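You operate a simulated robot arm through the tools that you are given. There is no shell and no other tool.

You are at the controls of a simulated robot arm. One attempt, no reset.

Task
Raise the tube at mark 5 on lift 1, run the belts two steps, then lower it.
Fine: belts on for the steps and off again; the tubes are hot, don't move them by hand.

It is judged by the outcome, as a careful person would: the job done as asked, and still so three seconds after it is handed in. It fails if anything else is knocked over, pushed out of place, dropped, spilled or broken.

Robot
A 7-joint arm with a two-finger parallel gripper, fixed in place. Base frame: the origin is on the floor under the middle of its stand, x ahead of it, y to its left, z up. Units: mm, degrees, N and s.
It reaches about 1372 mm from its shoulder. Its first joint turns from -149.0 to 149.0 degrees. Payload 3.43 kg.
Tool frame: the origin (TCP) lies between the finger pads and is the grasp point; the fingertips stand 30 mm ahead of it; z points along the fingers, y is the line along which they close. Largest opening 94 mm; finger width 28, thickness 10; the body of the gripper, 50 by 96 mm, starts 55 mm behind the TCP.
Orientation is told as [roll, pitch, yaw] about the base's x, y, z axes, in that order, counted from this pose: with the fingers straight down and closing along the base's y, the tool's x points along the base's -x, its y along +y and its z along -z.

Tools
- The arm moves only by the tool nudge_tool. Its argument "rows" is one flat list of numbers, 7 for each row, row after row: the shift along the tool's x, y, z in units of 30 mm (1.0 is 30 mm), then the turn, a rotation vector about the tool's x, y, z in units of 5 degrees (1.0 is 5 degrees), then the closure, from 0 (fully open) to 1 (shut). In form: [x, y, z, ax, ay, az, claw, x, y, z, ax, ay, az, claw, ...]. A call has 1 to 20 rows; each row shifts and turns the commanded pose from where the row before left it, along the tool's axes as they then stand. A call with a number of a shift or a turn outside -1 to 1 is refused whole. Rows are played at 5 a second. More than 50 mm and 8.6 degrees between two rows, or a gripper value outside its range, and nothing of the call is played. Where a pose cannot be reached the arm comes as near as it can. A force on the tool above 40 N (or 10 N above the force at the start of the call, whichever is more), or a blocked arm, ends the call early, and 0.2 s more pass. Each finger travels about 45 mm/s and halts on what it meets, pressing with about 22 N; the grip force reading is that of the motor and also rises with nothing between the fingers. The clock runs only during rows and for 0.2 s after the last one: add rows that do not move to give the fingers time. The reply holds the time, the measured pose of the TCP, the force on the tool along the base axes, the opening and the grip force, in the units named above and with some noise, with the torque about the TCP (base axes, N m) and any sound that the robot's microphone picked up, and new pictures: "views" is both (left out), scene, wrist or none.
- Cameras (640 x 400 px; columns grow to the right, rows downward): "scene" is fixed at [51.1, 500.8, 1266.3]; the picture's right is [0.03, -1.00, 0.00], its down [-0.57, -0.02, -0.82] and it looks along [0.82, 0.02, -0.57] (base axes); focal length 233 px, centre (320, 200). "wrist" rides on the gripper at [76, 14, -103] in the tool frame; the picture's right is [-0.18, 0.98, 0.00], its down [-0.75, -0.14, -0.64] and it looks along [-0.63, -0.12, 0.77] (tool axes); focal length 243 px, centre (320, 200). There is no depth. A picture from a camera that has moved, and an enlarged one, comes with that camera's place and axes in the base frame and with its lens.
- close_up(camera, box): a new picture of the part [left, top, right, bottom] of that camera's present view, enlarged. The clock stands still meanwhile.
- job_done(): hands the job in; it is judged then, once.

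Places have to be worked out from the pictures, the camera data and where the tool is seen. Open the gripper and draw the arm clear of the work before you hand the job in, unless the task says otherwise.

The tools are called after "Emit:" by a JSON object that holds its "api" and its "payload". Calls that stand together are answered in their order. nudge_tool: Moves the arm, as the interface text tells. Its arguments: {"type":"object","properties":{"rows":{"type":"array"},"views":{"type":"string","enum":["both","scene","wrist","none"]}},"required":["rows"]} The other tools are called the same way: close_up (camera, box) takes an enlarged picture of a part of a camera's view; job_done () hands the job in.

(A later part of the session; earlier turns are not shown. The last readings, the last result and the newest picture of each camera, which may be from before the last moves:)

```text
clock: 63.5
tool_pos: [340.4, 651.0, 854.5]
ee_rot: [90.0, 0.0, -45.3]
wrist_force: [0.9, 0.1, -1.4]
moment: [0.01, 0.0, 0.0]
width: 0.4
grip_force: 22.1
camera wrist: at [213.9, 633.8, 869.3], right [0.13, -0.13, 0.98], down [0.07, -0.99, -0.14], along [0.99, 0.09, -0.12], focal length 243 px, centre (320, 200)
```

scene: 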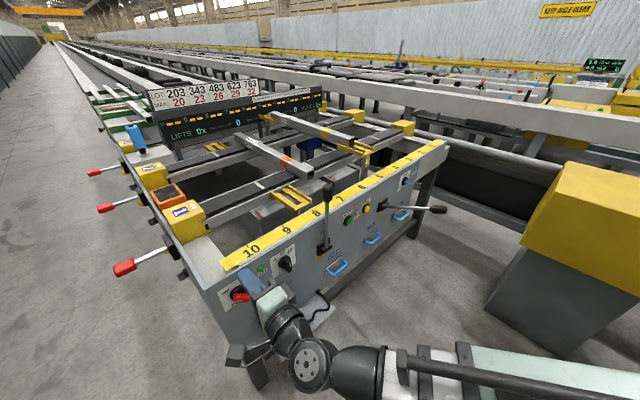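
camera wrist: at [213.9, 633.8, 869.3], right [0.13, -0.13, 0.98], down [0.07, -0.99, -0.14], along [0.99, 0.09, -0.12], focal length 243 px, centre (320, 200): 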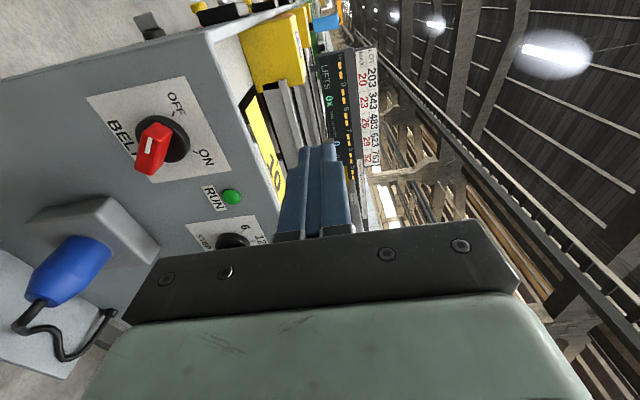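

The BELTS disc triangulates to about u=-224, z=711, with the red bar's face at v≈779, pointing up-left at OFF. A 90° clockwise turn needs the tool to roll from -45° to +45°, so I'll test that roll range here in free air while opening the fingers.

Emit:
{"api": "nudge_tool", "payload": {"rows": [0, 0, 0, 0, 0, 1, 0.8, 0, 0, 0, 0, 0, 1, 0.6, 0, 0, 0, 0, 0, 1, 0.4, 0, 0, 0, 0, 0, 1, 0.2, 0, 0, 0, 0, 0, 1, 0, 0, 0, 0, 0, 0, 1, 0, 0, 0, 0, 0, 0, 1, 0, 0, 0, 0, 0, 0, 1, 0, 0, 0, 0, 0, 0, 1, 0, 0, 0, 0, 0, 0, 1, 0, 0, 0, 0, 0, 0, 1, 0, 0, 0, 0, 0, 0, 1, 0, 0, 0, 0, 0, 0, 1, 0, 0, 0, 0, 0, 0, 1, 0, 0, 0, 0, 0, 0, 1, 0, 0, 0, 0, 0, 0, 1, 0, 0, 0, 0, 0, 0, 1, 0, 0, 0, 0, 0, 0, 1, 0]}}

```text
clock: 67.3
tool_pos: [340.2, 652.1, 855.7]
ee_rot: [-93.9, 90.0, 130.8]
wrist_force: [-0.1, -0.1, 0.1]
moment: [0.02, -0.02, 0.04]
width: 94.0
grip_force: 0.0
camera wrist: at [277.8, 570.7, 931.8], right [0.69, -0.7, -0.19], down [-0.56, -0.35, -0.75], along [0.46, 0.62, -0.63], focal length 243 px, centre (320, 200)
```

scene: 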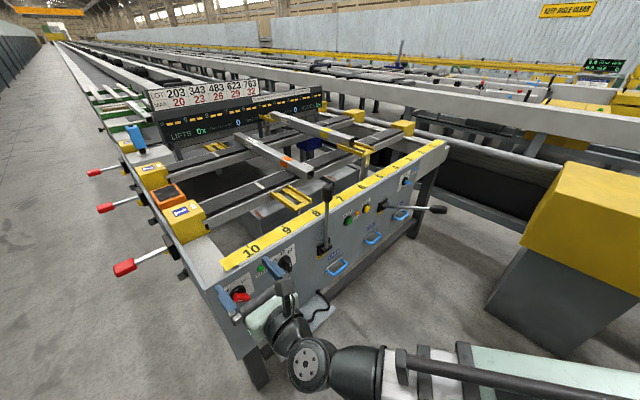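
wrist: 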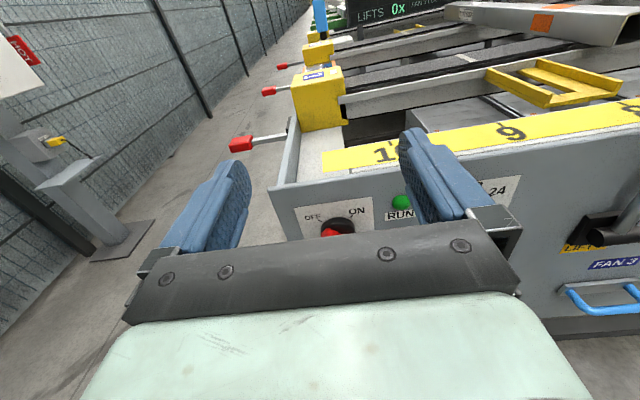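

Roll 0 is fine. I'll test the remaining 45°.

Emit:
{"api": "nudge_tool", "payload": {"rows": [0, 0, 0, 0, 0, 1, 0, 0, 0, 0, 0, 0, 1, 0, 0, 0, 0, 0, 0, 1, 0, 0, 0, 0, 0, 0, 1, 0, 0, 0, 0, 0, 0, 1, 0, 0, 0, 0, 0, 0, 1, 0, 0, 0, 0, 0, 0, 1, 0, 0, 0, 0, 0, 0, 1, 0, 0, 0, 0, 0, 0, 1, 0]}}

```text
clock: 69.3
tool_pos: [341.1, 651.7, 856.9]
ee_rot: [-89.9, 44.9, 134.6]
wrist_force: [0.2, -0.3, 0.1]
moment: [-0.02, -0.01, -0.01]
width: 94.1
grip_force: 0.1
camera wrist: at [312.9, 535.5, 898.7], right [0.4, -0.4, -0.83], down [-0.9, 0.0, -0.43], along [0.17, 0.92, -0.36], focal length 243 px, centre (320, 200)
```

scene: 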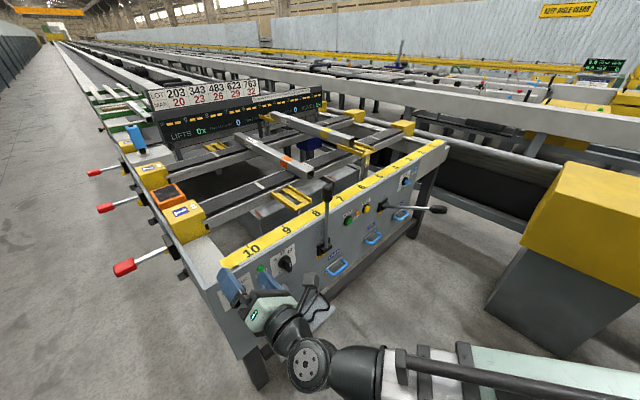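
wrist: 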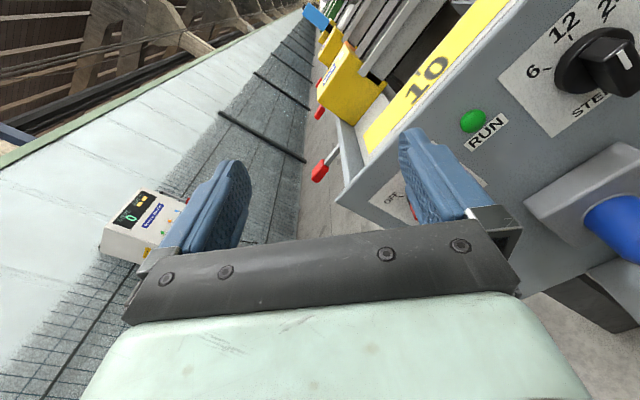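

The whole -45° to +45° roll range is reachable. I'll roll back to -45° so the finger pads straddle the bar.

Emit:
{"api": "nudge_tool", "payload": {"rows": [0, 0, 0, 0, 0, -1, 0, 0, 0, 0, 0, 0, -1, 0, 0, 0, 0, 0, 0, -1, 0, 0, 0, 0, 0, 0, -1, 0, 0, 0, 0, 0, 0, -1, 0, 0, 0, 0, 0, 0, -1, 0, 0, 0, 0, 0, 0, -1, 0, 0, 0, 0, 0, 0, -1, 0, 0, 0, 0, 0, 0, -1, 0, 0, 0, 0, 0, 0, -1, 0, 0, 0, 0, 0, 0, -1, 0, 0, 0, 0, 0, 0, -1, 0, 0, 0, 0, 0, 0, -1, 0, 0, 0, 0, 0, 0, -1, 0, 0, 0, 0, 0, 0, -1, 0, 0, 0, 0, 0, 0, -1, 0, 0, 0, 0, 0, 0, -1, 0, 0, 0, 0, 0, 0, -1, 0], "views": "none"}}

Emit:
{"api": "nudge_tool", "payload": {"rows": [-0.74, -0.84, 0, 0, 0, 0, 0, -0.8, -0.84, 0, 0, 0, 0, 0, -0.8, -0.84, 0, 0, 0, 0, 0, -0.8, -0.84, 0, 0, 0, 0, 0]}}

```text
clock: 73.2
tool_pos: [339.4, 651.6, 856.1]
ee_rot: [90.0, 44.9, -45.3]
wrist_force: [-0.9, 0.6, -0.1]
moment: [0.04, -0.02, 0.05]
width: 93.9
grip_force: 0.0
```

```text
clock: 74.2
tool_pos: [336.9, 655.9, 717.1]
ee_rot: [90.0, 45.0, -45.4]
wrist_force: [-0.7, 0.4, 0.2]
moment: [0.04, 0.0, 0.02]
width: 94.2
grip_force: 0.1
camera wrist: at [233.6, 614.9, 780.9], right [0.58, -0.59, 0.56], down [-0.15, -0.76, -0.63], along [0.8, 0.28, -0.53], focal length 243 px, centre (320, 200)
```

scene: 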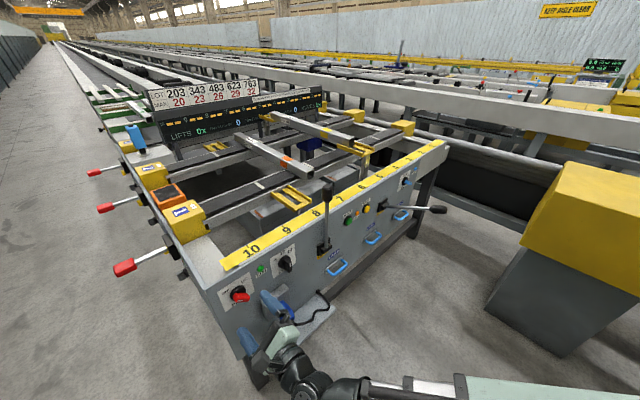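
wrist: 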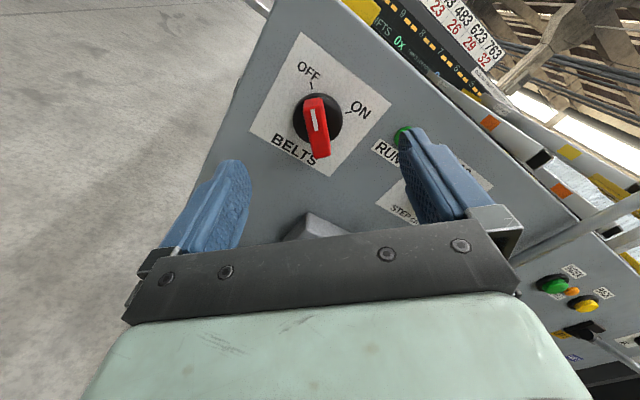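

The bar appears right on the tool axis. I'll zoom to check the centring and alignment before going in.

Emit:
{"api": "close_up", "payload": {"camera": "wrist", "box": [240, 60, 400, 180]}}

Emit:
{"api": "close_up", "payload": {"camera": "scene", "box": [200, 250, 320, 370]}}

```text
3.33 times, centred on (320, 120) of wrist
camera zoom: at [233.6, 614.9, 780.9], right [0.58, -0.59, 0.56], down [-0.15, -0.76, -0.63], along [0.8, 0.28, -0.53], focal length 809 px, centre (320, 467)
```

zoom: 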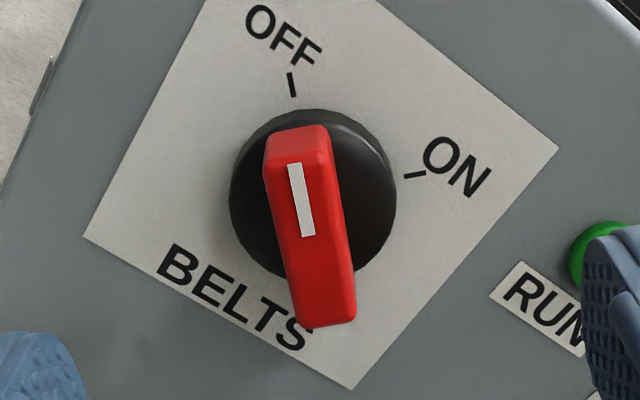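

```text
3.33 times, centred on (260, 310) of scene
camera zoom: at [51.1, 500.8, 1266.3], right [0.03, -1.0, 0.0], down [-0.57, -0.02, -0.82], along [0.82, 0.02, -0.57], focal length 777 px, centre (520, -167)
```

zoom: 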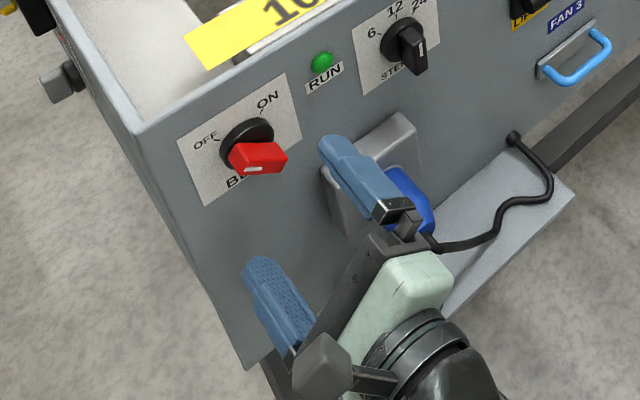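

The bar is aligned with the tool within 2° and about 3 mm off-centre. I'll correct that, go forward 63 mm so the pads overlap the bar, and close.

Emit:
{"api": "nudge_tool", "payload": {"rows": [-0.02, -0.087, 0, 0, 0, 0, 0, 0, 0, 0.7, 0, 0, 0, 0, 0, 0, 0.7, 0, 0, 0, 0, 0, 0, 0.7, 0, 0, 0, 0, 0, 0, 0, 0, 0, 0, 0], "views": "both"}}

Emit:
{"api": "close_up", "payload": {"camera": "wrist", "box": [220, 80, 420, 240]}}

```text
clock: 75.3
tool_pos: [380.8, 701.5, 715.3]
ee_rot: [90.0, 45.0, -45.1]
wrist_force: [-0.3, -0.2, -0.6]
moment: [0.0, 0.01, 0.01]
width: 94.2
grip_force: 0.0
camera wrist: at [277.7, 660.7, 779.0], right [0.58, -0.59, 0.56], down [-0.15, -0.76, -0.63], along [0.8, 0.28, -0.53], focal length 243 px, centre (320, 200)
```

scene: 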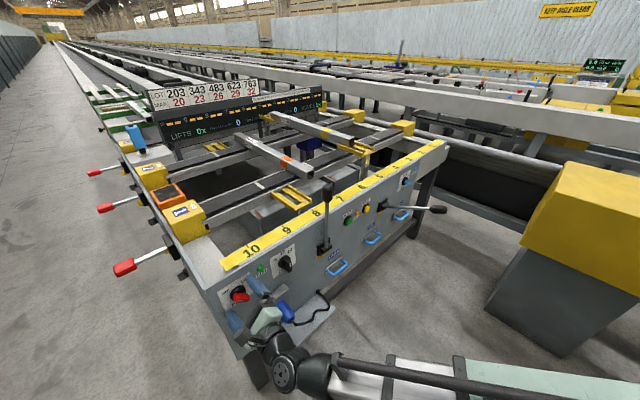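
wrist: 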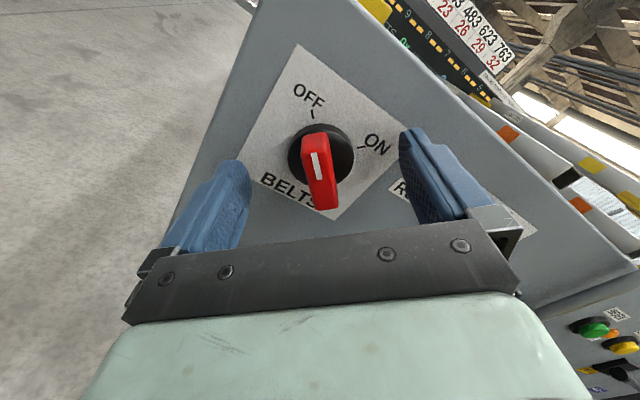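

```text
2.50 times, centred on (320, 160) of wrist
camera zoom: at [277.7, 660.7, 779.0], right [0.58, -0.59, 0.56], down [-0.15, -0.76, -0.63], along [0.8, 0.28, -0.53], focal length 606 px, centre (320, 300)
```

zoom: 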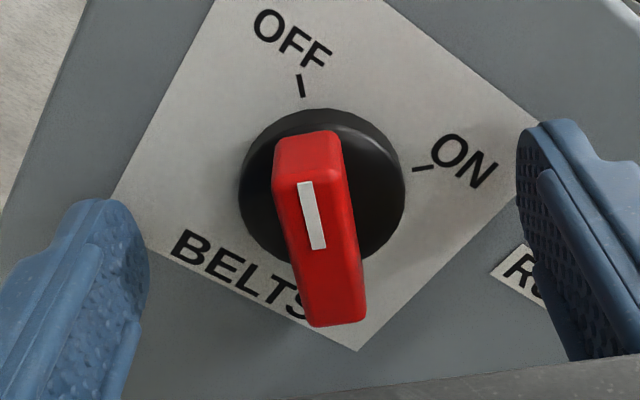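

Centred within 1 mm; the fingertips are near the disc face, so I'll back off 3 mm and close on the bar.

Emit:
{"api": "nudge_tool", "payload": {"rows": [0, 0, -0.12, 0, 0, 0, 0, 0, 0, 0, 0, 0, 0, 1, 0, 0, 0, 0, 0, 0, 1, 0, 0, 0, 0, 0, 0, 1, 0, 0, 0, 0, 0, 0, 1, 0, 0, 0, 0, 0, 0, 1, 0, 0, 0, 0, 0, 0, 1], "views": "wrist"}}

Emit:
{"api": "close_up", "payload": {"camera": "wrist", "box": [220, 80, 420, 240]}}

```text
clock: 77.0
tool_pos: [379.1, 696.8, 716.3]
ee_rot: [90.0, 45.0, -45.3]
wrist_force: [3.0, -1.1, 2.7]
moment: [-0.3, 0.27, 0.31]
width: 14.9
grip_force: 41.0
camera wrist: at [275.1, 657.8, 779.2], right [0.58, -0.59, 0.56], down [-0.15, -0.76, -0.63], along [0.8, 0.28, -0.53], focal length 243 px, centre (320, 200)
```

wrist: 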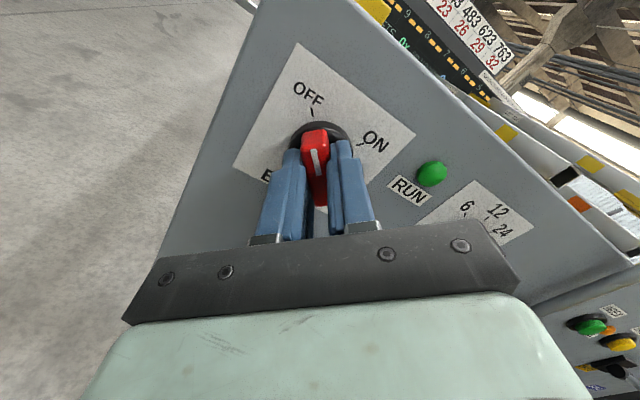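

```text
2.50 times, centred on (320, 160) of wrist
camera zoom: at [275.1, 657.8, 779.2], right [0.58, -0.59, 0.56], down [-0.15, -0.76, -0.63], along [0.8, 0.28, -0.53], focal length 606 px, centre (320, 300)
```

zoom: 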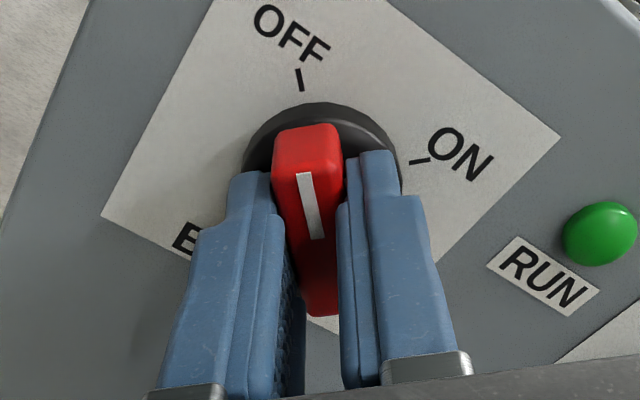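

Gripped at 14.9 mm. Now I'll turn the switch 90° clockwise toward ON.

Emit:
{"api": "nudge_tool", "payload": {"rows": [0, 0, 0, 0, 0, 1, 1, 0, 0, 0, 0, 0, 1, 1, 0, 0, 0, 0, 0, 1, 1, 0, 0, 0, 0, 0, 1, 1, 0, 0, 0, 0, 0, 1, 1, 0, 0, 0, 0, 0, 1, 1, 0, 0, 0, 0, 0, 1, 1, 0, 0, 0, 0, 0, 1, 1, 0, 0, 0, 0, 0, 1, 1, 0, 0, 0, 0, 0, 1, 1, 0, 0, 0, 0, 0, 1, 1, 0, 0, 0, 0, 0, 1, 1, 0, 0, 0, 0, 0, 1, 1, 0, 0, 0, 0, 0, 1, 1, 0, 0, 0, 0, 0, 1, 1, 0, 0, 0, 0, 0, 1, 1, 0, 0, 0, 0, 0, 1, 1, 0, 0, 0, 0, 0, 1, 1]}}

Emit:
{"api": "close_up", "payload": {"camera": "wrist", "box": [220, 80, 420, 240]}}

Emit:
{"api": "close_up", "payload": {"camera": "scene", "box": [200, 250, 320, 350]}}

```text
clock: 80.4
tool_pos: [379.7, 697.7, 715.2]
ee_rot: [-90.1, 55.0, 134.4]
wrist_force: [7.0, -3.6, 0.5]
moment: [-0.12, 0.15, 1.18]
width: 14.7
grip_force: 44.3
out of reach, approached as far as the arm can: row 17
stopped in row 17: the force on the tool passed its limit at 44 N (the readings are from after the stop); the commanded pose is now the measured one
camera wrist: at [345.3, 586.5, 769.5], right [0.49, -0.5, -0.72], down [-0.84, -0.06, -0.53], along [0.23, 0.86, -0.45], focal length 243 px, centre (320, 200)
```

scene: 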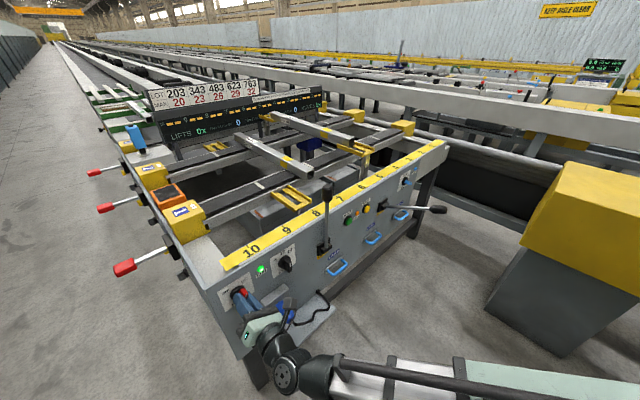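
wrist: 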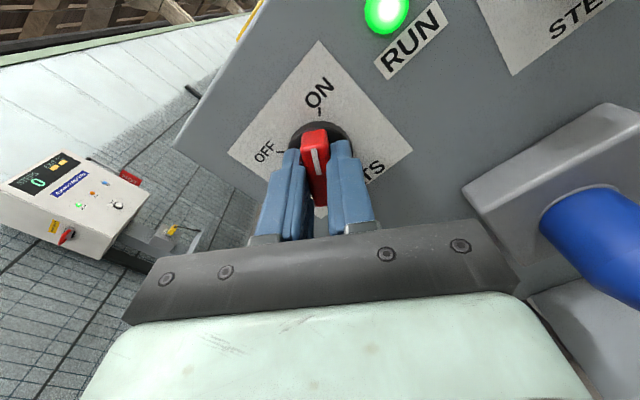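

```text
2.50 times, centred on (320, 160) of wrist
camera zoom: at [345.3, 586.5, 769.5], right [0.49, -0.5, -0.72], down [-0.84, -0.06, -0.53], along [0.23, 0.86, -0.45], focal length 606 px, centre (320, 300)
```

zoom: 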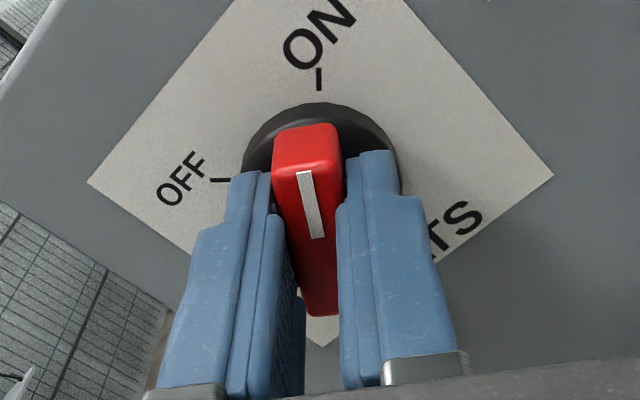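

```text
4.00 times, centred on (260, 300) of scene
camera zoom: at [51.1, 500.8, 1266.3], right [0.03, -1.0, 0.0], down [-0.57, -0.02, -0.82], along [0.82, 0.02, -0.57], focal length 933 px, centre (560, -200)
```

zoom: 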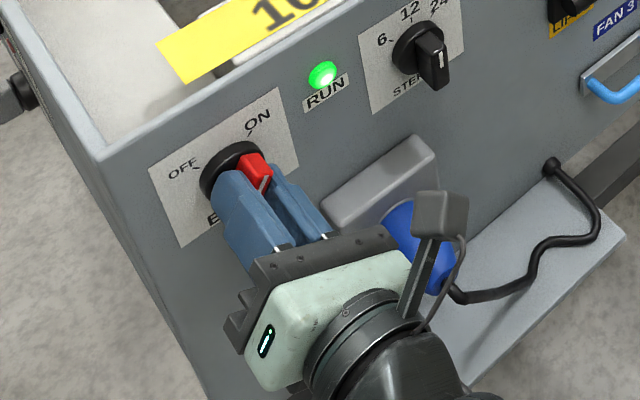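

BELTS is ON: the bar points at ON and the RUN lamp is lit. I'll open the fingers and back straight off.

Emit:
{"api": "nudge_tool", "payload": {"rows": [0, 0, 0, 0, 0, 0, 0.5, 0, 0, 0, 0, 0, 0, 0.3, 0, 0, 0, 0, 0, 0, 0.3, 0, 0, 0, 0, 0, 0, 0.3, 0, 0, 0, 0, 0, 0, 0.3, 0, 0, -0.7, 0, 0, 0, 0.3, 0, 0, -0.7, 0, 0, 0, 0.3, 0, 0, -0.7, 0, 0, 0, 0.3]}}

Emit:
{"api": "close_up", "payload": {"camera": "scene", "box": [215, 275, 263, 305]}}

Emit:
{"api": "close_up", "payload": {"camera": "scene", "box": [140, 70, 420, 200]}}

```text
clock: 82.2
tool_pos: [332.5, 652.1, 714.5]
ee_rot: [-90.0, 55.0, 134.5]
wrist_force: [-0.6, 0.2, 0.5]
moment: [0.03, 0.04, 0.01]
width: 66.0
grip_force: 0.0
camera wrist: at [299.0, 541.5, 769.1], right [0.49, -0.5, -0.72], down [-0.84, -0.06, -0.53], along [0.23, 0.86, -0.45], focal length 243 px, centre (320, 200)
```

scene: 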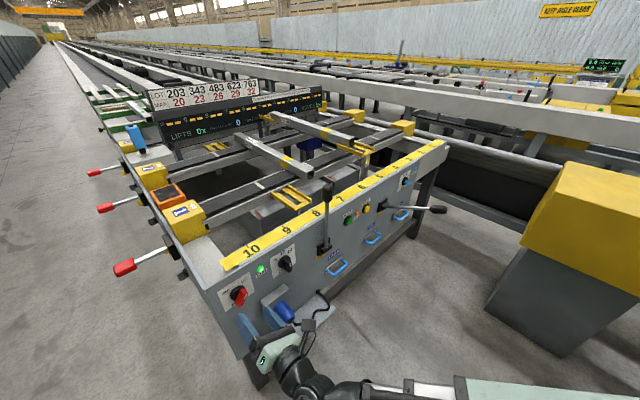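
wrist: 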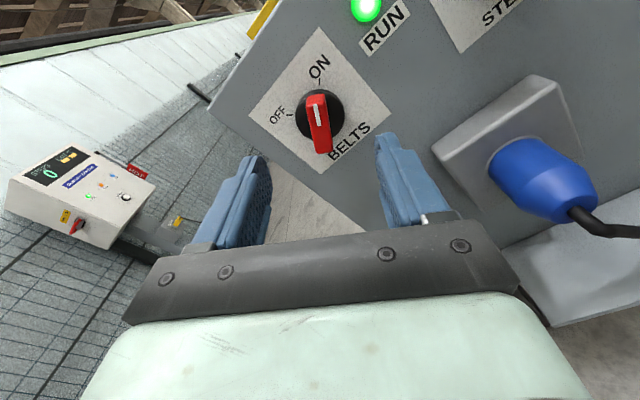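

```text
13.33 times, centred on (239, 290) of scene
camera zoom: at [51.1, 500.8, 1266.3], right [0.03, -1.0, 0.0], down [-0.57, -0.02, -0.82], along [0.82, 0.02, -0.57], focal length 3110 px, centre (1400, -1000)
```

zoom: 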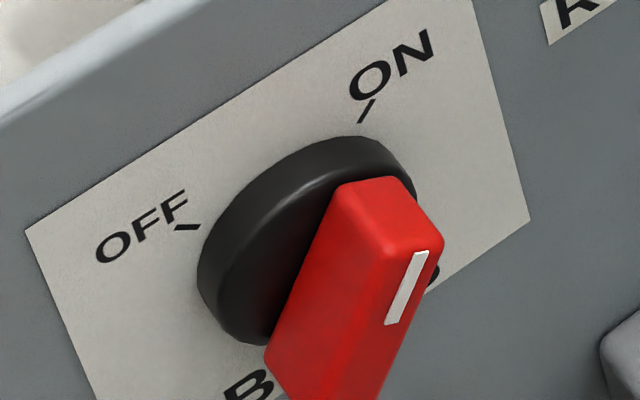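

```text
2.29 times, centred on (280, 135) of scene
camera zoom: at [51.1, 500.8, 1266.3], right [0.03, -1.0, 0.0], down [-0.57, -0.02, -0.82], along [0.82, 0.02, -0.57], focal length 533 px, centre (411, 349)
```

zoom: 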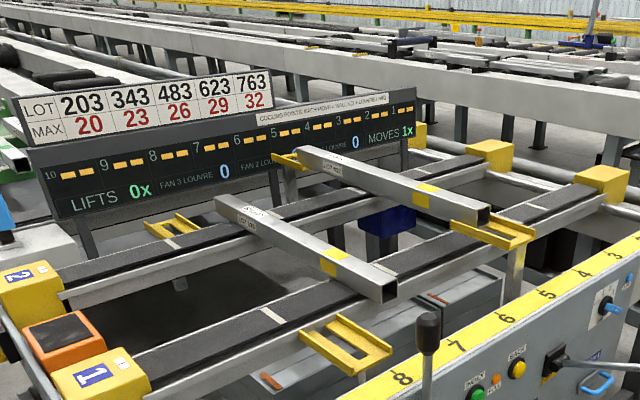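

BELTS confirmed ON. Now I go to INDEX: roll upright, close the fingers, and rise above the levers.

Emit:
{"api": "nudge_tool", "payload": {"rows": [0, 0, 0, 0, 0, -1, 1, 0, 0, 0, 0, 0, -1, 1, 0, 0, 0, 0, 0, -1, 1, 0, 0, 0, 0, 0, -1, 1, 0, 0, 0, 0, 0, -1, 1, 0, 0, 0, 0, 0, -1, 1, 0, 0, 0, 0, 0, -1, 1, 1, 0, 0, 0, 0, 0, 1, 1, 0, 0, 0, 0, 0, 1, 1, 0, 0, 0, 0, 0, 1, 1, 0, 0, 0, 0, 0, 1, 1, 0, 0, 0, 0, 0, 1, 1, 0, 0.3, 0, 0, 0, 1, 1, 0, 0.4, 0, 0, 0, 1, 1, 0, 0.5, 0, 0, 0, 1, 1, 0, 0.5, 0, 0, 0, 1, 0.3, 0, 0.3, 0, 0, 0, 1], "views": "scene"}}

```text
clock: 85.8
tool_pos: [377.4, 696.9, 995.2]
ee_rot: [-72.9, 89.8, 151.6]
wrist_force: [-0.3, 0.1, -1.0]
moment: [-0.03, 0.0, 0.03]
width: 0.0
grip_force: 21.9
```

scene: 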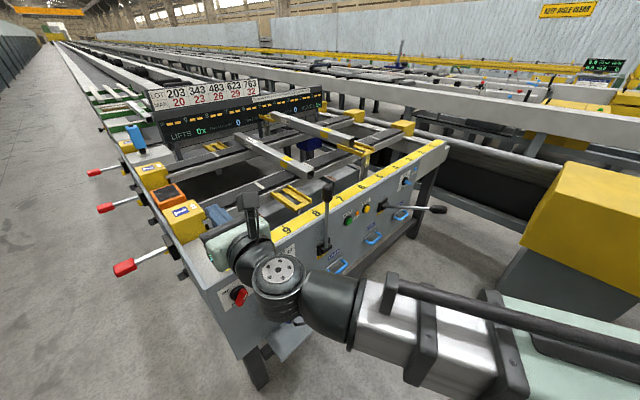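

At u=-226, v=760, z=995. I'll cross to the right above lever 2.

Emit:
{"api": "nudge_tool", "payload": {"rows": [0, 1, 0, 0, 0, 0, 1, 0, 1, 0, 0, 0, 0, 1, 0, 1, 0, 0, 0, 0, 1, 0, 1, 0, 0, 0, 0, 1, 0, 1, 0, 0, 0, 0, 1, 0, 1, 0, 0, 0, 0, 1, 0, 1, 0, 0, 0, 0, 1, 0, 1, 0, 0, 0, 0, 1, 0, 1, 0, 0, 0, 0, 1, 0, 1, 0, 0, 0, 0, 1, 0, 1, 0, 0, 0, 0, 1, 0, 1, 0, 0, 0, 0, 1, 0, 1, 0, 0, 0, 0, 1, 0, 1, 0, 0, 0, 0, 1, 0, 1, 0, 0, 0, 0, 1, 0, 0.43, 0, 0, 0, 0, 1]}}

```text
clock: 89.2
tool_pos: [701.0, 364.8, 994.8]
ee_rot: [-80.4, 90.0, 144.2]
wrist_force: [0.2, -1.5, -0.8]
moment: [0.02, -0.03, 0.01]
width: 0.0
grip_force: 21.9
camera wrist: at [638.0, 283.8, 1069.9], right [0.69, -0.7, -0.19], down [-0.56, -0.35, -0.75], along [0.46, 0.62, -0.63], focal length 243 px, centre (320, 200)
```

scene: 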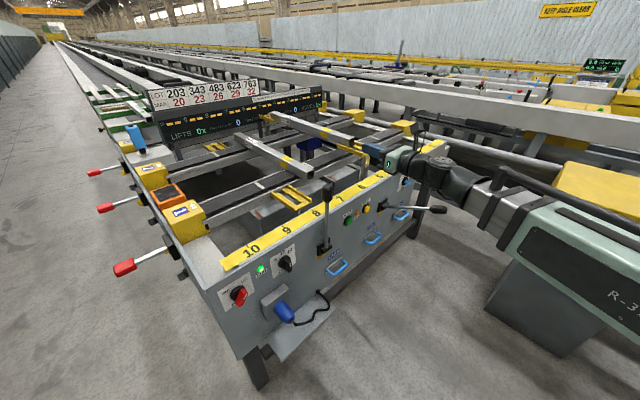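
wrist: 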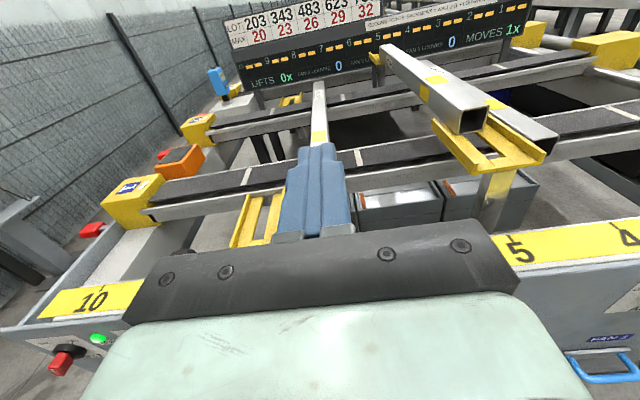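

Positioned at u=238 above INDEX. I'll back off a bit and lower in front of the panel.

Emit:
{"api": "nudge_tool", "payload": {"rows": [-1, 0, -0.3, 0, 0, 0, 1, -1, 0, -0.3, 0, 0, 0, 1, -1, 0, -0.3, 0, 0, 0, 1, -1, 0, -0.3, 0, 0, 0, 1, -1, 0, -0.3, 0, 0, 0, 1, -1, 0, -0.2, 0, 0, 0, 1, -1, 0, -0.2, 0, 0, 0, 1, -1, 0, 0, 0, 0, 0, 1, -1, 0, 0, 0, 0, 0, 1]}}

Emit:
{"api": "close_up", "payload": {"camera": "wrist", "box": [200, 60, 440, 240]}}

```text
clock: 91.2
tool_pos: [659.7, 325.5, 724.6]
ee_rot: [-113.8, 89.9, 110.7]
wrist_force: [0.1, 0.3, 0.6]
moment: [-0.04, -0.01, -0.01]
width: 0.1
grip_force: 22.0
camera wrist: at [596.9, 243.9, 799.6], right [0.69, -0.7, -0.19], down [-0.56, -0.35, -0.75], along [0.46, 0.62, -0.63], focal length 243 px, centre (320, 200)
```

scene: 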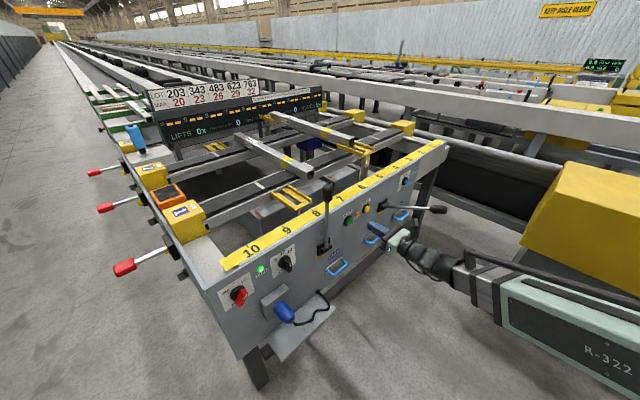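
wrist: 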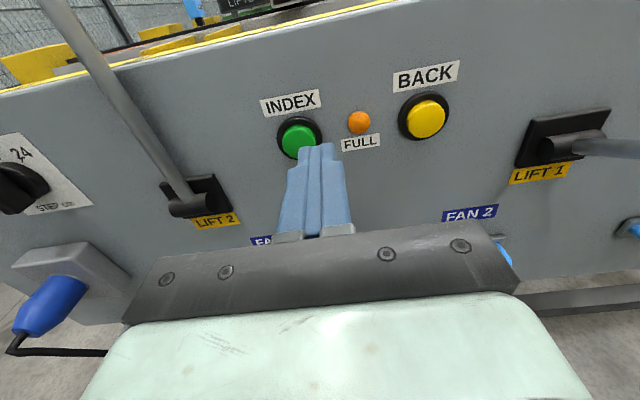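

```text
2.22 times, centred on (320, 150) of wrist
camera zoom: at [596.9, 243.9, 799.6], right [0.69, -0.7, -0.19], down [-0.56, -0.35, -0.75], along [0.46, 0.62, -0.63], focal length 539 px, centre (320, 311)
```

zoom: 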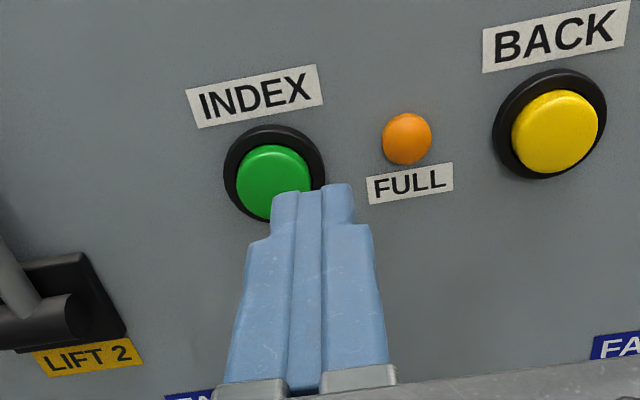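

INDEX is seen at about 23 mm left and 16 mm below the tool axis. I'll shift to line up and advance to a short distance in front of it.

Emit:
{"api": "nudge_tool", "payload": {"rows": [-0.27, -0.38, 0, 0, 0, 0, 1, -0.27, -0.38, 0, 0, 0, 0, 1, 0, 0, 0.8, 0, 0, 0, 1, 0, 0, 0.8, 0, 0, 0, 1]}}

Emit:
{"api": "close_up", "payload": {"camera": "wrist", "box": [240, 90, 400, 210]}}

Emit:
{"api": "close_up", "payload": {"camera": "scene", "box": [300, 180, 440, 270]}}

```text
clock: 92.2
tool_pos: [679.3, 374.6, 708.6]
ee_rot: [-76.2, 90.0, 148.2]
wrist_force: [-0.7, 0.1, 0.2]
moment: [-0.01, 0.0, 0.0]
width: 0.0
grip_force: 22.3
camera wrist: at [616.3, 294.2, 783.4], right [0.69, -0.7, -0.19], down [-0.56, -0.35, -0.75], along [0.46, 0.62, -0.63], focal length 243 px, centre (320, 200)
```

scene: 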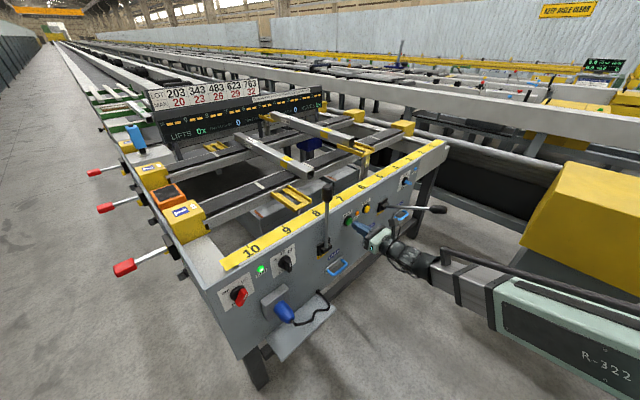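
wrist: 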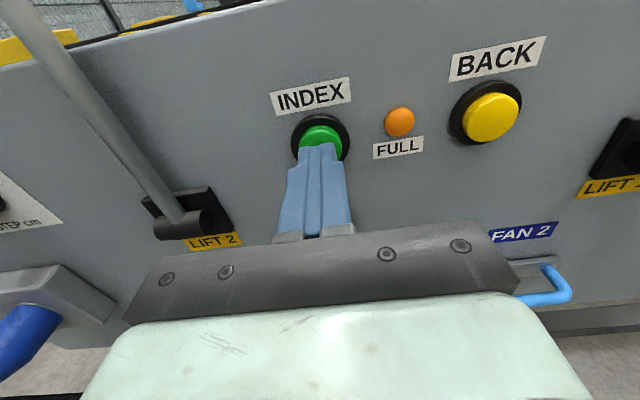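

```text
3.33 times, centred on (320, 150) of wrist
camera zoom: at [616.3, 294.2, 783.4], right [0.69, -0.7, -0.19], down [-0.56, -0.35, -0.75], along [0.46, 0.62, -0.63], focal length 809 px, centre (320, 367)
```

zoom: 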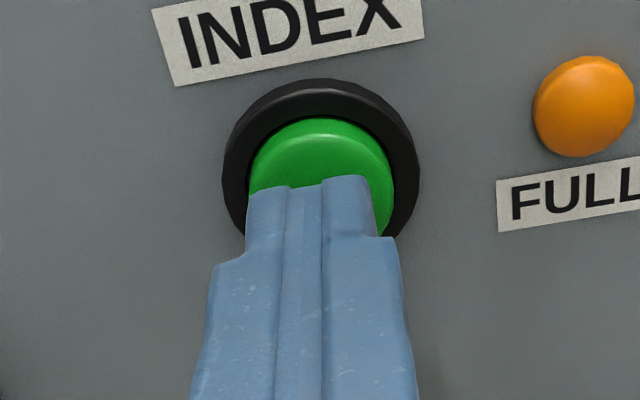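

```text
4.44 times, centred on (370, 225) of scene
camera zoom: at [51.1, 500.8, 1266.3], right [0.03, -1.0, 0.0], down [-0.57, -0.02, -0.82], along [0.82, 0.02, -0.57], focal length 1036 px, centre (98, 89)
```

zoom: 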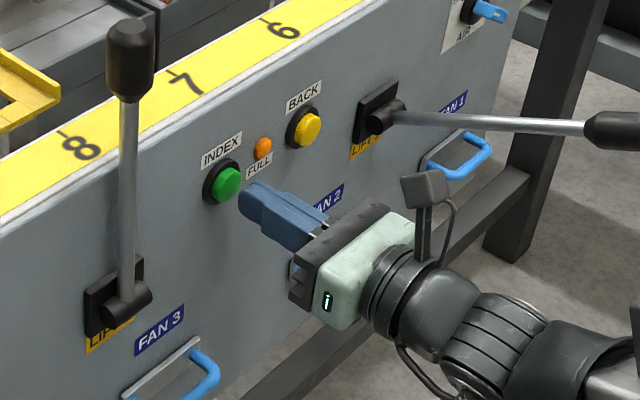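

The fingertips are lined up on INDEX with about 18 mm of gap. I'll do one short press of about 6 mm past contact and immediately withdraw, then check the result.

Emit:
{"api": "nudge_tool", "payload": {"rows": [0, 0, 0.5, 0, 0, 0, 1, 0, 0, 0.1, 0, 0, 0, 1, 0, 0, 0.1, 0, 0, 0, 1, 0, 0, 0.1, 0, 0, 0, 1, 0, 0, -0.5, 0, 0, 0, 1]}}

Emit:
{"api": "close_up", "payload": {"camera": "scene", "box": [140, 70, 420, 220]}}

```text
clock: 93.4
tool_pos: [685.2, 382.2, 706.9]
ee_rot: [-82.3, 89.9, 142.2]
wrist_force: [-1.2, -0.2, -0.2]
moment: [0.01, 0.01, 0.01]
width: 0.1
grip_force: 22.4
heard: click
camera wrist: at [622.1, 300.1, 783.6], right [0.69, -0.7, -0.19], down [-0.56, -0.35, -0.75], along [0.46, 0.62, -0.63], focal length 243 px, centre (320, 200)
```

scene: 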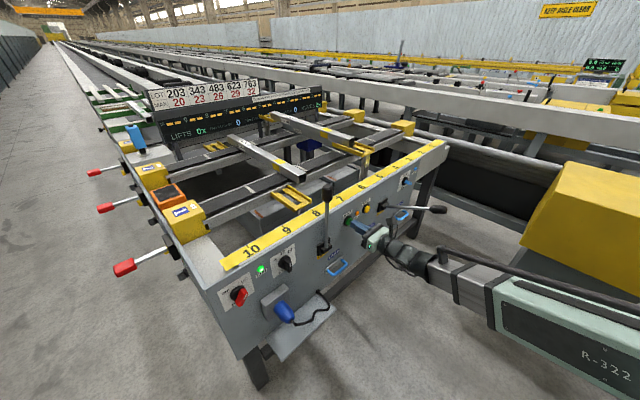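
wrist: 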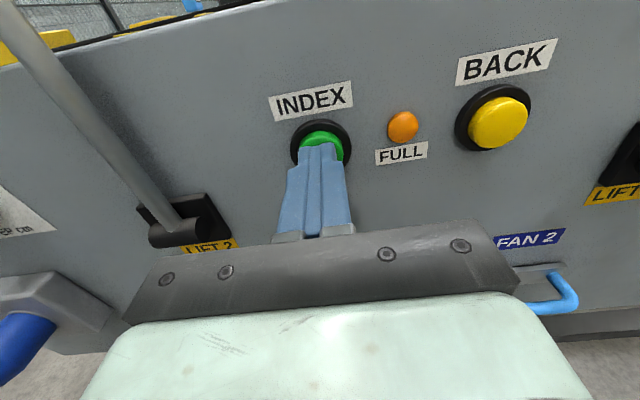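

```text
2.29 times, centred on (280, 145) of scene
camera zoom: at [51.1, 500.8, 1266.3], right [0.03, -1.0, 0.0], down [-0.57, -0.02, -0.82], along [0.82, 0.02, -0.57], focal length 533 px, centre (411, 326)
```

zoom: 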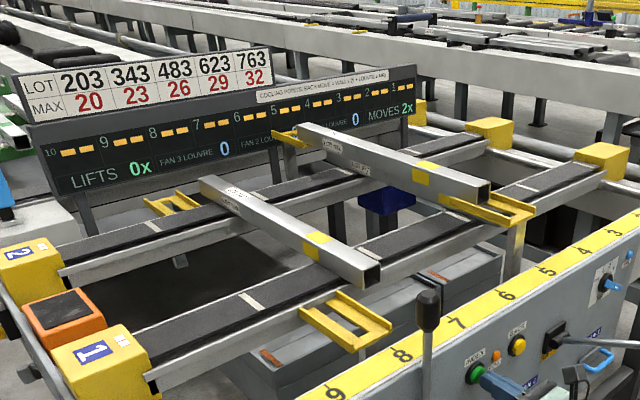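

A click was heard, and the belts are carrying the tubes toward the higher marks. I'll hold still to let this step finish before pressing again.

Emit:
{"api": "nudge_tool", "payload": {"rows": [0, 0, 0, 0, 0, 0, 1, 0, 0, 0, 0, 0, 0, 1, 0, 0, 0, 0, 0, 0, 1, 0, 0, 0, 0, 0, 0, 1, 0, 0, 0, 0, 0, 0, 1, 0, 0, 0, 0, 0, 0, 1, 0, 0, 0, 0, 0, 0, 1, 0, 0, 0, 0, 0, 0, 1, 0, 0, 0, 0, 0, 0, 1, 0, 0, 0, 0, 0, 0, 1, 0, 0, 0, 0, 0, 0, 1, 0, 0, 0, 0, 0, 0, 1], "views": "none"}}

Emit:
{"api": "close_up", "payload": {"camera": "scene", "box": [140, 70, 420, 220]}}

```text
clock: 96.0
tool_pos: [685.1, 381.4, 708.0]
ee_rot: [-80.5, 90.0, 144.0]
wrist_force: [-0.8, -0.6, 0.2]
moment: [-0.02, 0.01, -0.02]
width: 0.0
grip_force: 22.2
```

```text
2.29 times, centred on (280, 145) of scene
camera zoom: at [51.1, 500.8, 1266.3], right [0.03, -1.0, 0.0], down [-0.57, -0.02, -0.82], along [0.82, 0.02, -0.57], focal length 533 px, centre (411, 326)
```

zoom: 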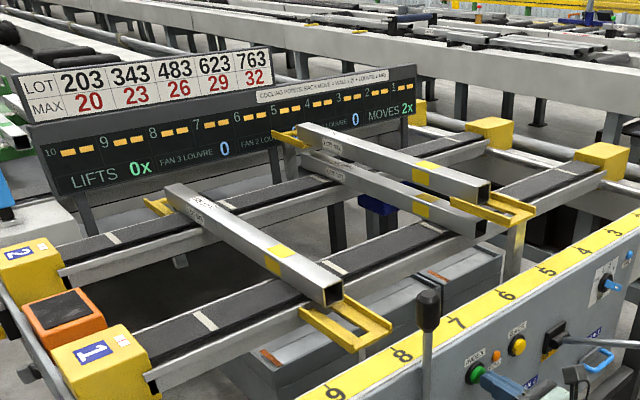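

First step is done: the mark-7 tube is now at 8 and the mark-4 tube sits under the raised one at 5. I'll wait one more second to be sure it is at rest.

Emit:
{"api": "nudge_tool", "payload": {"rows": [0, 0, 0, 0, 0, 0, 1, 0, 0, 0, 0, 0, 0, 1, 0, 0, 0, 0, 0, 0, 1, 0, 0, 0, 0, 0, 0, 1, 0, 0, 0, 0, 0, 0, 1], "views": "none"}}

Emit:
{"api": "close_up", "payload": {"camera": "scene", "box": [140, 70, 420, 220]}}

Emit:
{"api": "close_up", "payload": {"camera": "wrist", "box": [240, 70, 440, 210]}}

```text
clock: 97.2
tool_pos: [685.8, 381.4, 707.9]
ee_rot: [-80.3, 89.8, 144.1]
wrist_force: [0.0, 1.0, 0.2]
moment: [0.0, 0.01, -0.03]
width: 0.0
grip_force: 21.9
```

```text
2.29 times, centred on (280, 145) of scene
camera zoom: at [51.1, 500.8, 1266.3], right [0.03, -1.0, 0.0], down [-0.57, -0.02, -0.82], along [0.82, 0.02, -0.57], focal length 533 px, centre (411, 326)
```

zoom: 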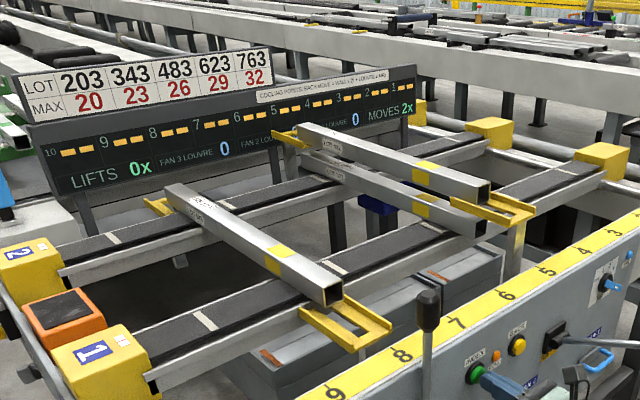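

```text
2.86 times, centred on (340, 140) of wrist
camera zoom: at [622.0, 299.9, 783.6], right [0.69, -0.7, -0.19], down [-0.56, -0.35, -0.75], along [0.46, 0.62, -0.63], focal length 693 px, centre (263, 371)
```

zoom: 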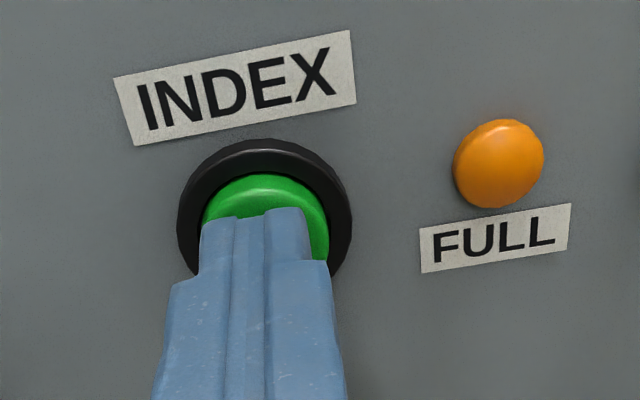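

Everything is at rest. Pressing INDEX a second time with the same depth, then withdrawing and waiting.

Emit:
{"api": "nudge_tool", "payload": {"rows": [0, 0, 0.2, 0, 0, 0, 1, 0, 0, 0.1, 0, 0, 0, 1, 0, 0, 0.1, 0, 0, 0, 1, 0, 0, 0.1, 0, 0, 0, 1, 0, 0, -0.6, 0, 0, 0, 1, 0, 0, 0, 0, 0, 0, 1, 0, 0, 0, 0, 0, 0, 1, 0, 0, 0, 0, 0, 0, 1, 0, 0, 0, 0, 0, 0, 1, 0, 0, 0, 0, 0, 0, 1, 0, 0, 0, 0, 0, 0, 1, 0, 0, 0, 0, 0, 0, 1, 0, 0, 0, 0, 0, 0, 1, 0, 0, 0, 0, 0, 0, 1, 0, 0, 0, 0, 0, 0, 1, 0, 0, 0, 0, 0, 0, 1, 0, 0, 0, 0, 0, 0, 1], "views": "scene"}}

Emit:
{"api": "close_up", "payload": {"camera": "scene", "box": [140, 70, 420, 220]}}

```text
clock: 100.8
tool_pos: [683.3, 379.2, 706.7]
ee_rot: [-80.2, 89.8, 144.4]
wrist_force: [0.7, -0.1, -0.2]
moment: [0.0, 0.02, 0.04]
width: 0.0
grip_force: 22.2
heard: click
```

scene: 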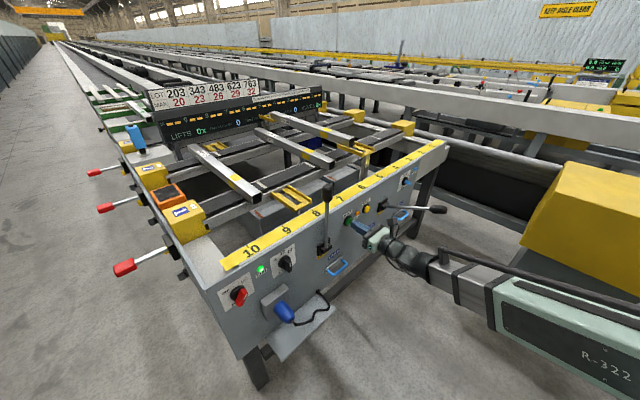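

```text
2.29 times, centred on (280, 145) of scene
camera zoom: at [51.1, 500.8, 1266.3], right [0.03, -1.0, 0.0], down [-0.57, -0.02, -0.82], along [0.82, 0.02, -0.57], focal length 533 px, centre (411, 326)
```

zoom: 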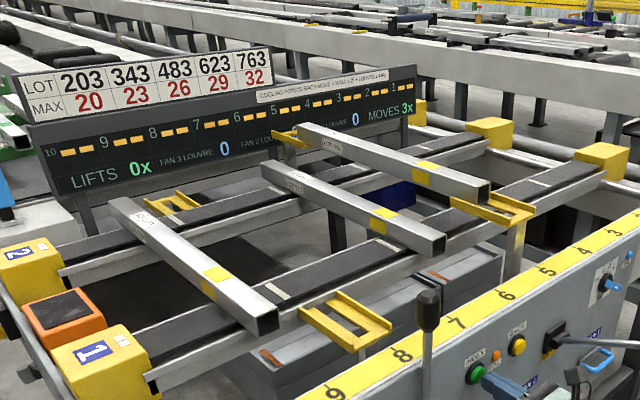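

Second step is done: tubes are now at marks 9 and 6, with tube 5 still raised. Now to switch the belts off: back away, rise above the levers, and cross left.

Emit:
{"api": "nudge_tool", "payload": {"rows": [0, 0, -0.8, 0, 0, 0, 1, 0, 0, -0.8, 0, 0, 0, 1, 1, 0, 0, 0, 0, 0, 1, 1, 0, 0, 0, 0, 0, 1, 1, 0, 0, 0, 0, 0, 1, 1, 0, 0, 0, 0, 0, 1, 1, 0, 0.3, 0, 0, 0, 1, 1, 0, 0.3, 0, 0, 0, 1, 1, 0, 0.3, 0, 0, 0, 1, 1, 0, 0.4, 0, 0, 0, 1, 1, 0, 0.4, 0, 0, 0, 1, 0.7, 0, 0.4, 0, 0, 0, 1], "views": "scene"}}

```text
clock: 103.4
tool_pos: [694.4, 389.0, 1001.0]
ee_rot: [-81.4, 90.0, 143.0]
wrist_force: [-0.1, -0.3, -0.6]
moment: [-0.02, 0.02, 0.01]
width: 0.0
grip_force: 22.4
```

scene: 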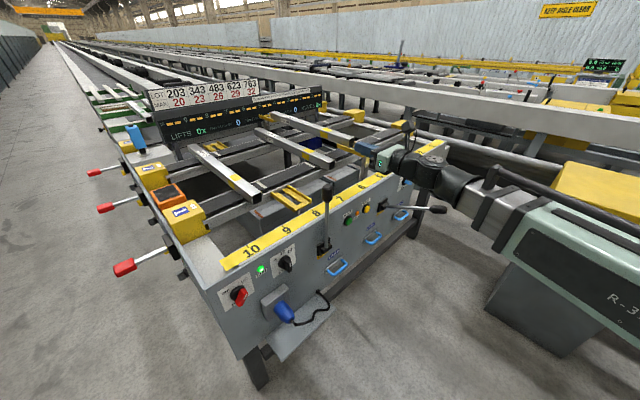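

At u=216, v=766, z=1001. Crossing left to above the BELTS switch.

Emit:
{"api": "nudge_tool", "payload": {"rows": [0, -1, 0, 0, 0, 0, 1, 0, -1, 0, 0, 0, 0, 1, 0, -1, 0, 0, 0, 0, 1, 0, -1, 0, 0, 0, 0, 1, 0, -1, 0, 0, 0, 0, 1, 0, -1, 0, 0, 0, 0, 1, 0, -1, 0, 0, 0, 0, 1, 0, -1, 0, 0, 0, 0, 1, 0, -1, 0, 0, 0, 0, 1, 0, -1, 0, 0, 0, 0, 1, 0, -1, 0, 0, 0, 0, 1, 0, -1, 0, 0, 0, 0, 1, 0, -1, 0, 0, 0, 0, 1, 0, -1, 0, 0, 0, 0, 1, 0, -0.75, 0, 0, 0, 0, 1], "views": "scene"}}

```text
clock: 106.6
tool_pos: [383.3, 705.5, 1000.3]
ee_rot: [-82.2, 89.9, 142.1]
wrist_force: [0.6, 0.3, -0.7]
moment: [-0.01, 0.01, 0.01]
width: 0.2
grip_force: 22.4
```

scene: 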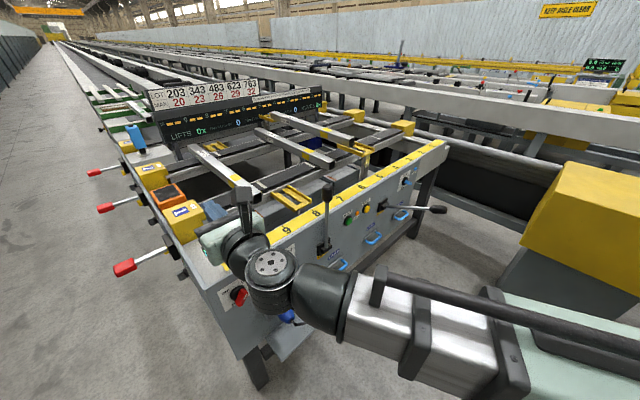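

Above the switch. I'll lower while backing off, then roll to +35° with the fingers partly open, the same pose I released it from.

Emit:
{"api": "nudge_tool", "payload": {"rows": [-0.95, 0, -0.34, 0, 0, 0, 1, -0.95, 0, -0.34, 0, 0, 0, 1, -0.95, 0, -0.34, 0, 0, 0, 1, -0.95, 0, -0.34, 0, 0, 0, 1, -0.95, 0, -0.3, 0, 0, 0, 1, -0.95, 0, -0.3, 0, 0, 0, 1, -0.95, 0, -0.3, 0, 0, 0, 1, -0.95, 0, 0, 0, 0, 0, 1, -0.95, 0, 0, 0, 0, 0, 1, -0.95, 0, 0, 0, 0, 0, 1, 0, 0, 0, 0, 0, 1, 0.3, 0, 0, 0, 0, 0, 1, 0.3, 0, 0, 0, 0, 0, 1, 0.3, 0, 0, 0, 0, 0, 1, 0.3, 0, 0, 0, 0, 0, 1, 0.3, 0, 0, 0, 0, 0, 1, 0.3, 0, 0, 0, 0, 0, 1, 0.3]}}

Emit:
{"api": "close_up", "payload": {"camera": "wrist", "box": [240, 60, 400, 180]}}

```text
clock: 110.2
tool_pos: [335.6, 658.6, 714.9]
ee_rot: [-90.1, 54.8, 134.5]
wrist_force: [0.1, -0.3, -0.5]
moment: [-0.02, -0.01, -0.01]
width: 65.8
grip_force: 0.0
camera wrist: at [301.0, 547.4, 768.1], right [0.49, -0.5, -0.72], down [-0.84, -0.06, -0.53], along [0.23, 0.87, -0.45], focal length 243 px, centre (320, 200)
```

scene: 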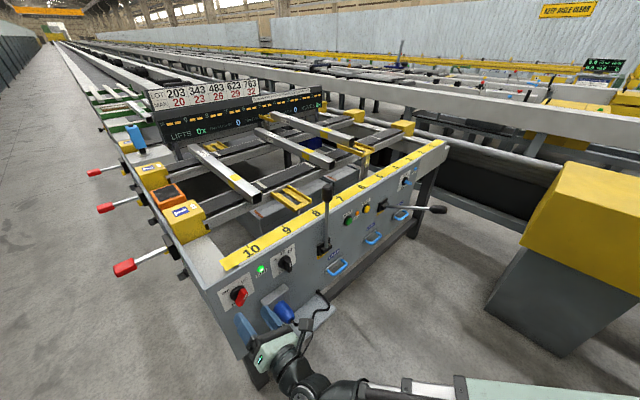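
wrist: 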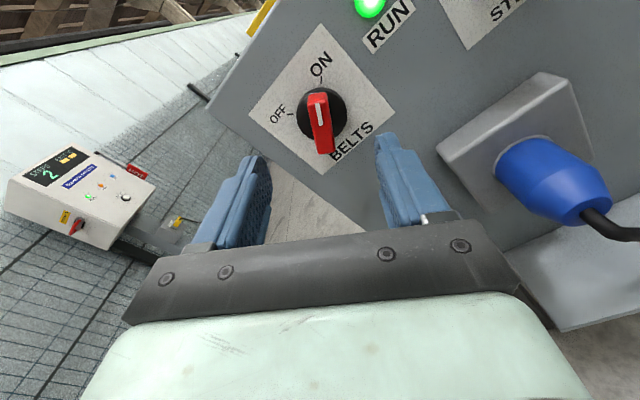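

```text
3.33 times, centred on (320, 120) of wrist
camera zoom: at [301.0, 547.4, 768.1], right [0.49, -0.5, -0.72], down [-0.84, -0.06, -0.53], along [0.23, 0.87, -0.45], focal length 809 px, centre (320, 467)
```

zoom: 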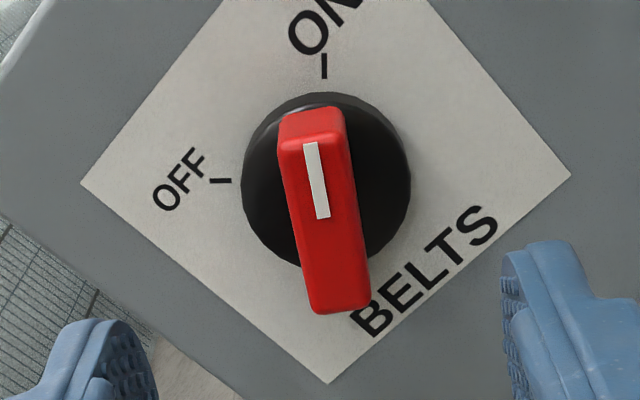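

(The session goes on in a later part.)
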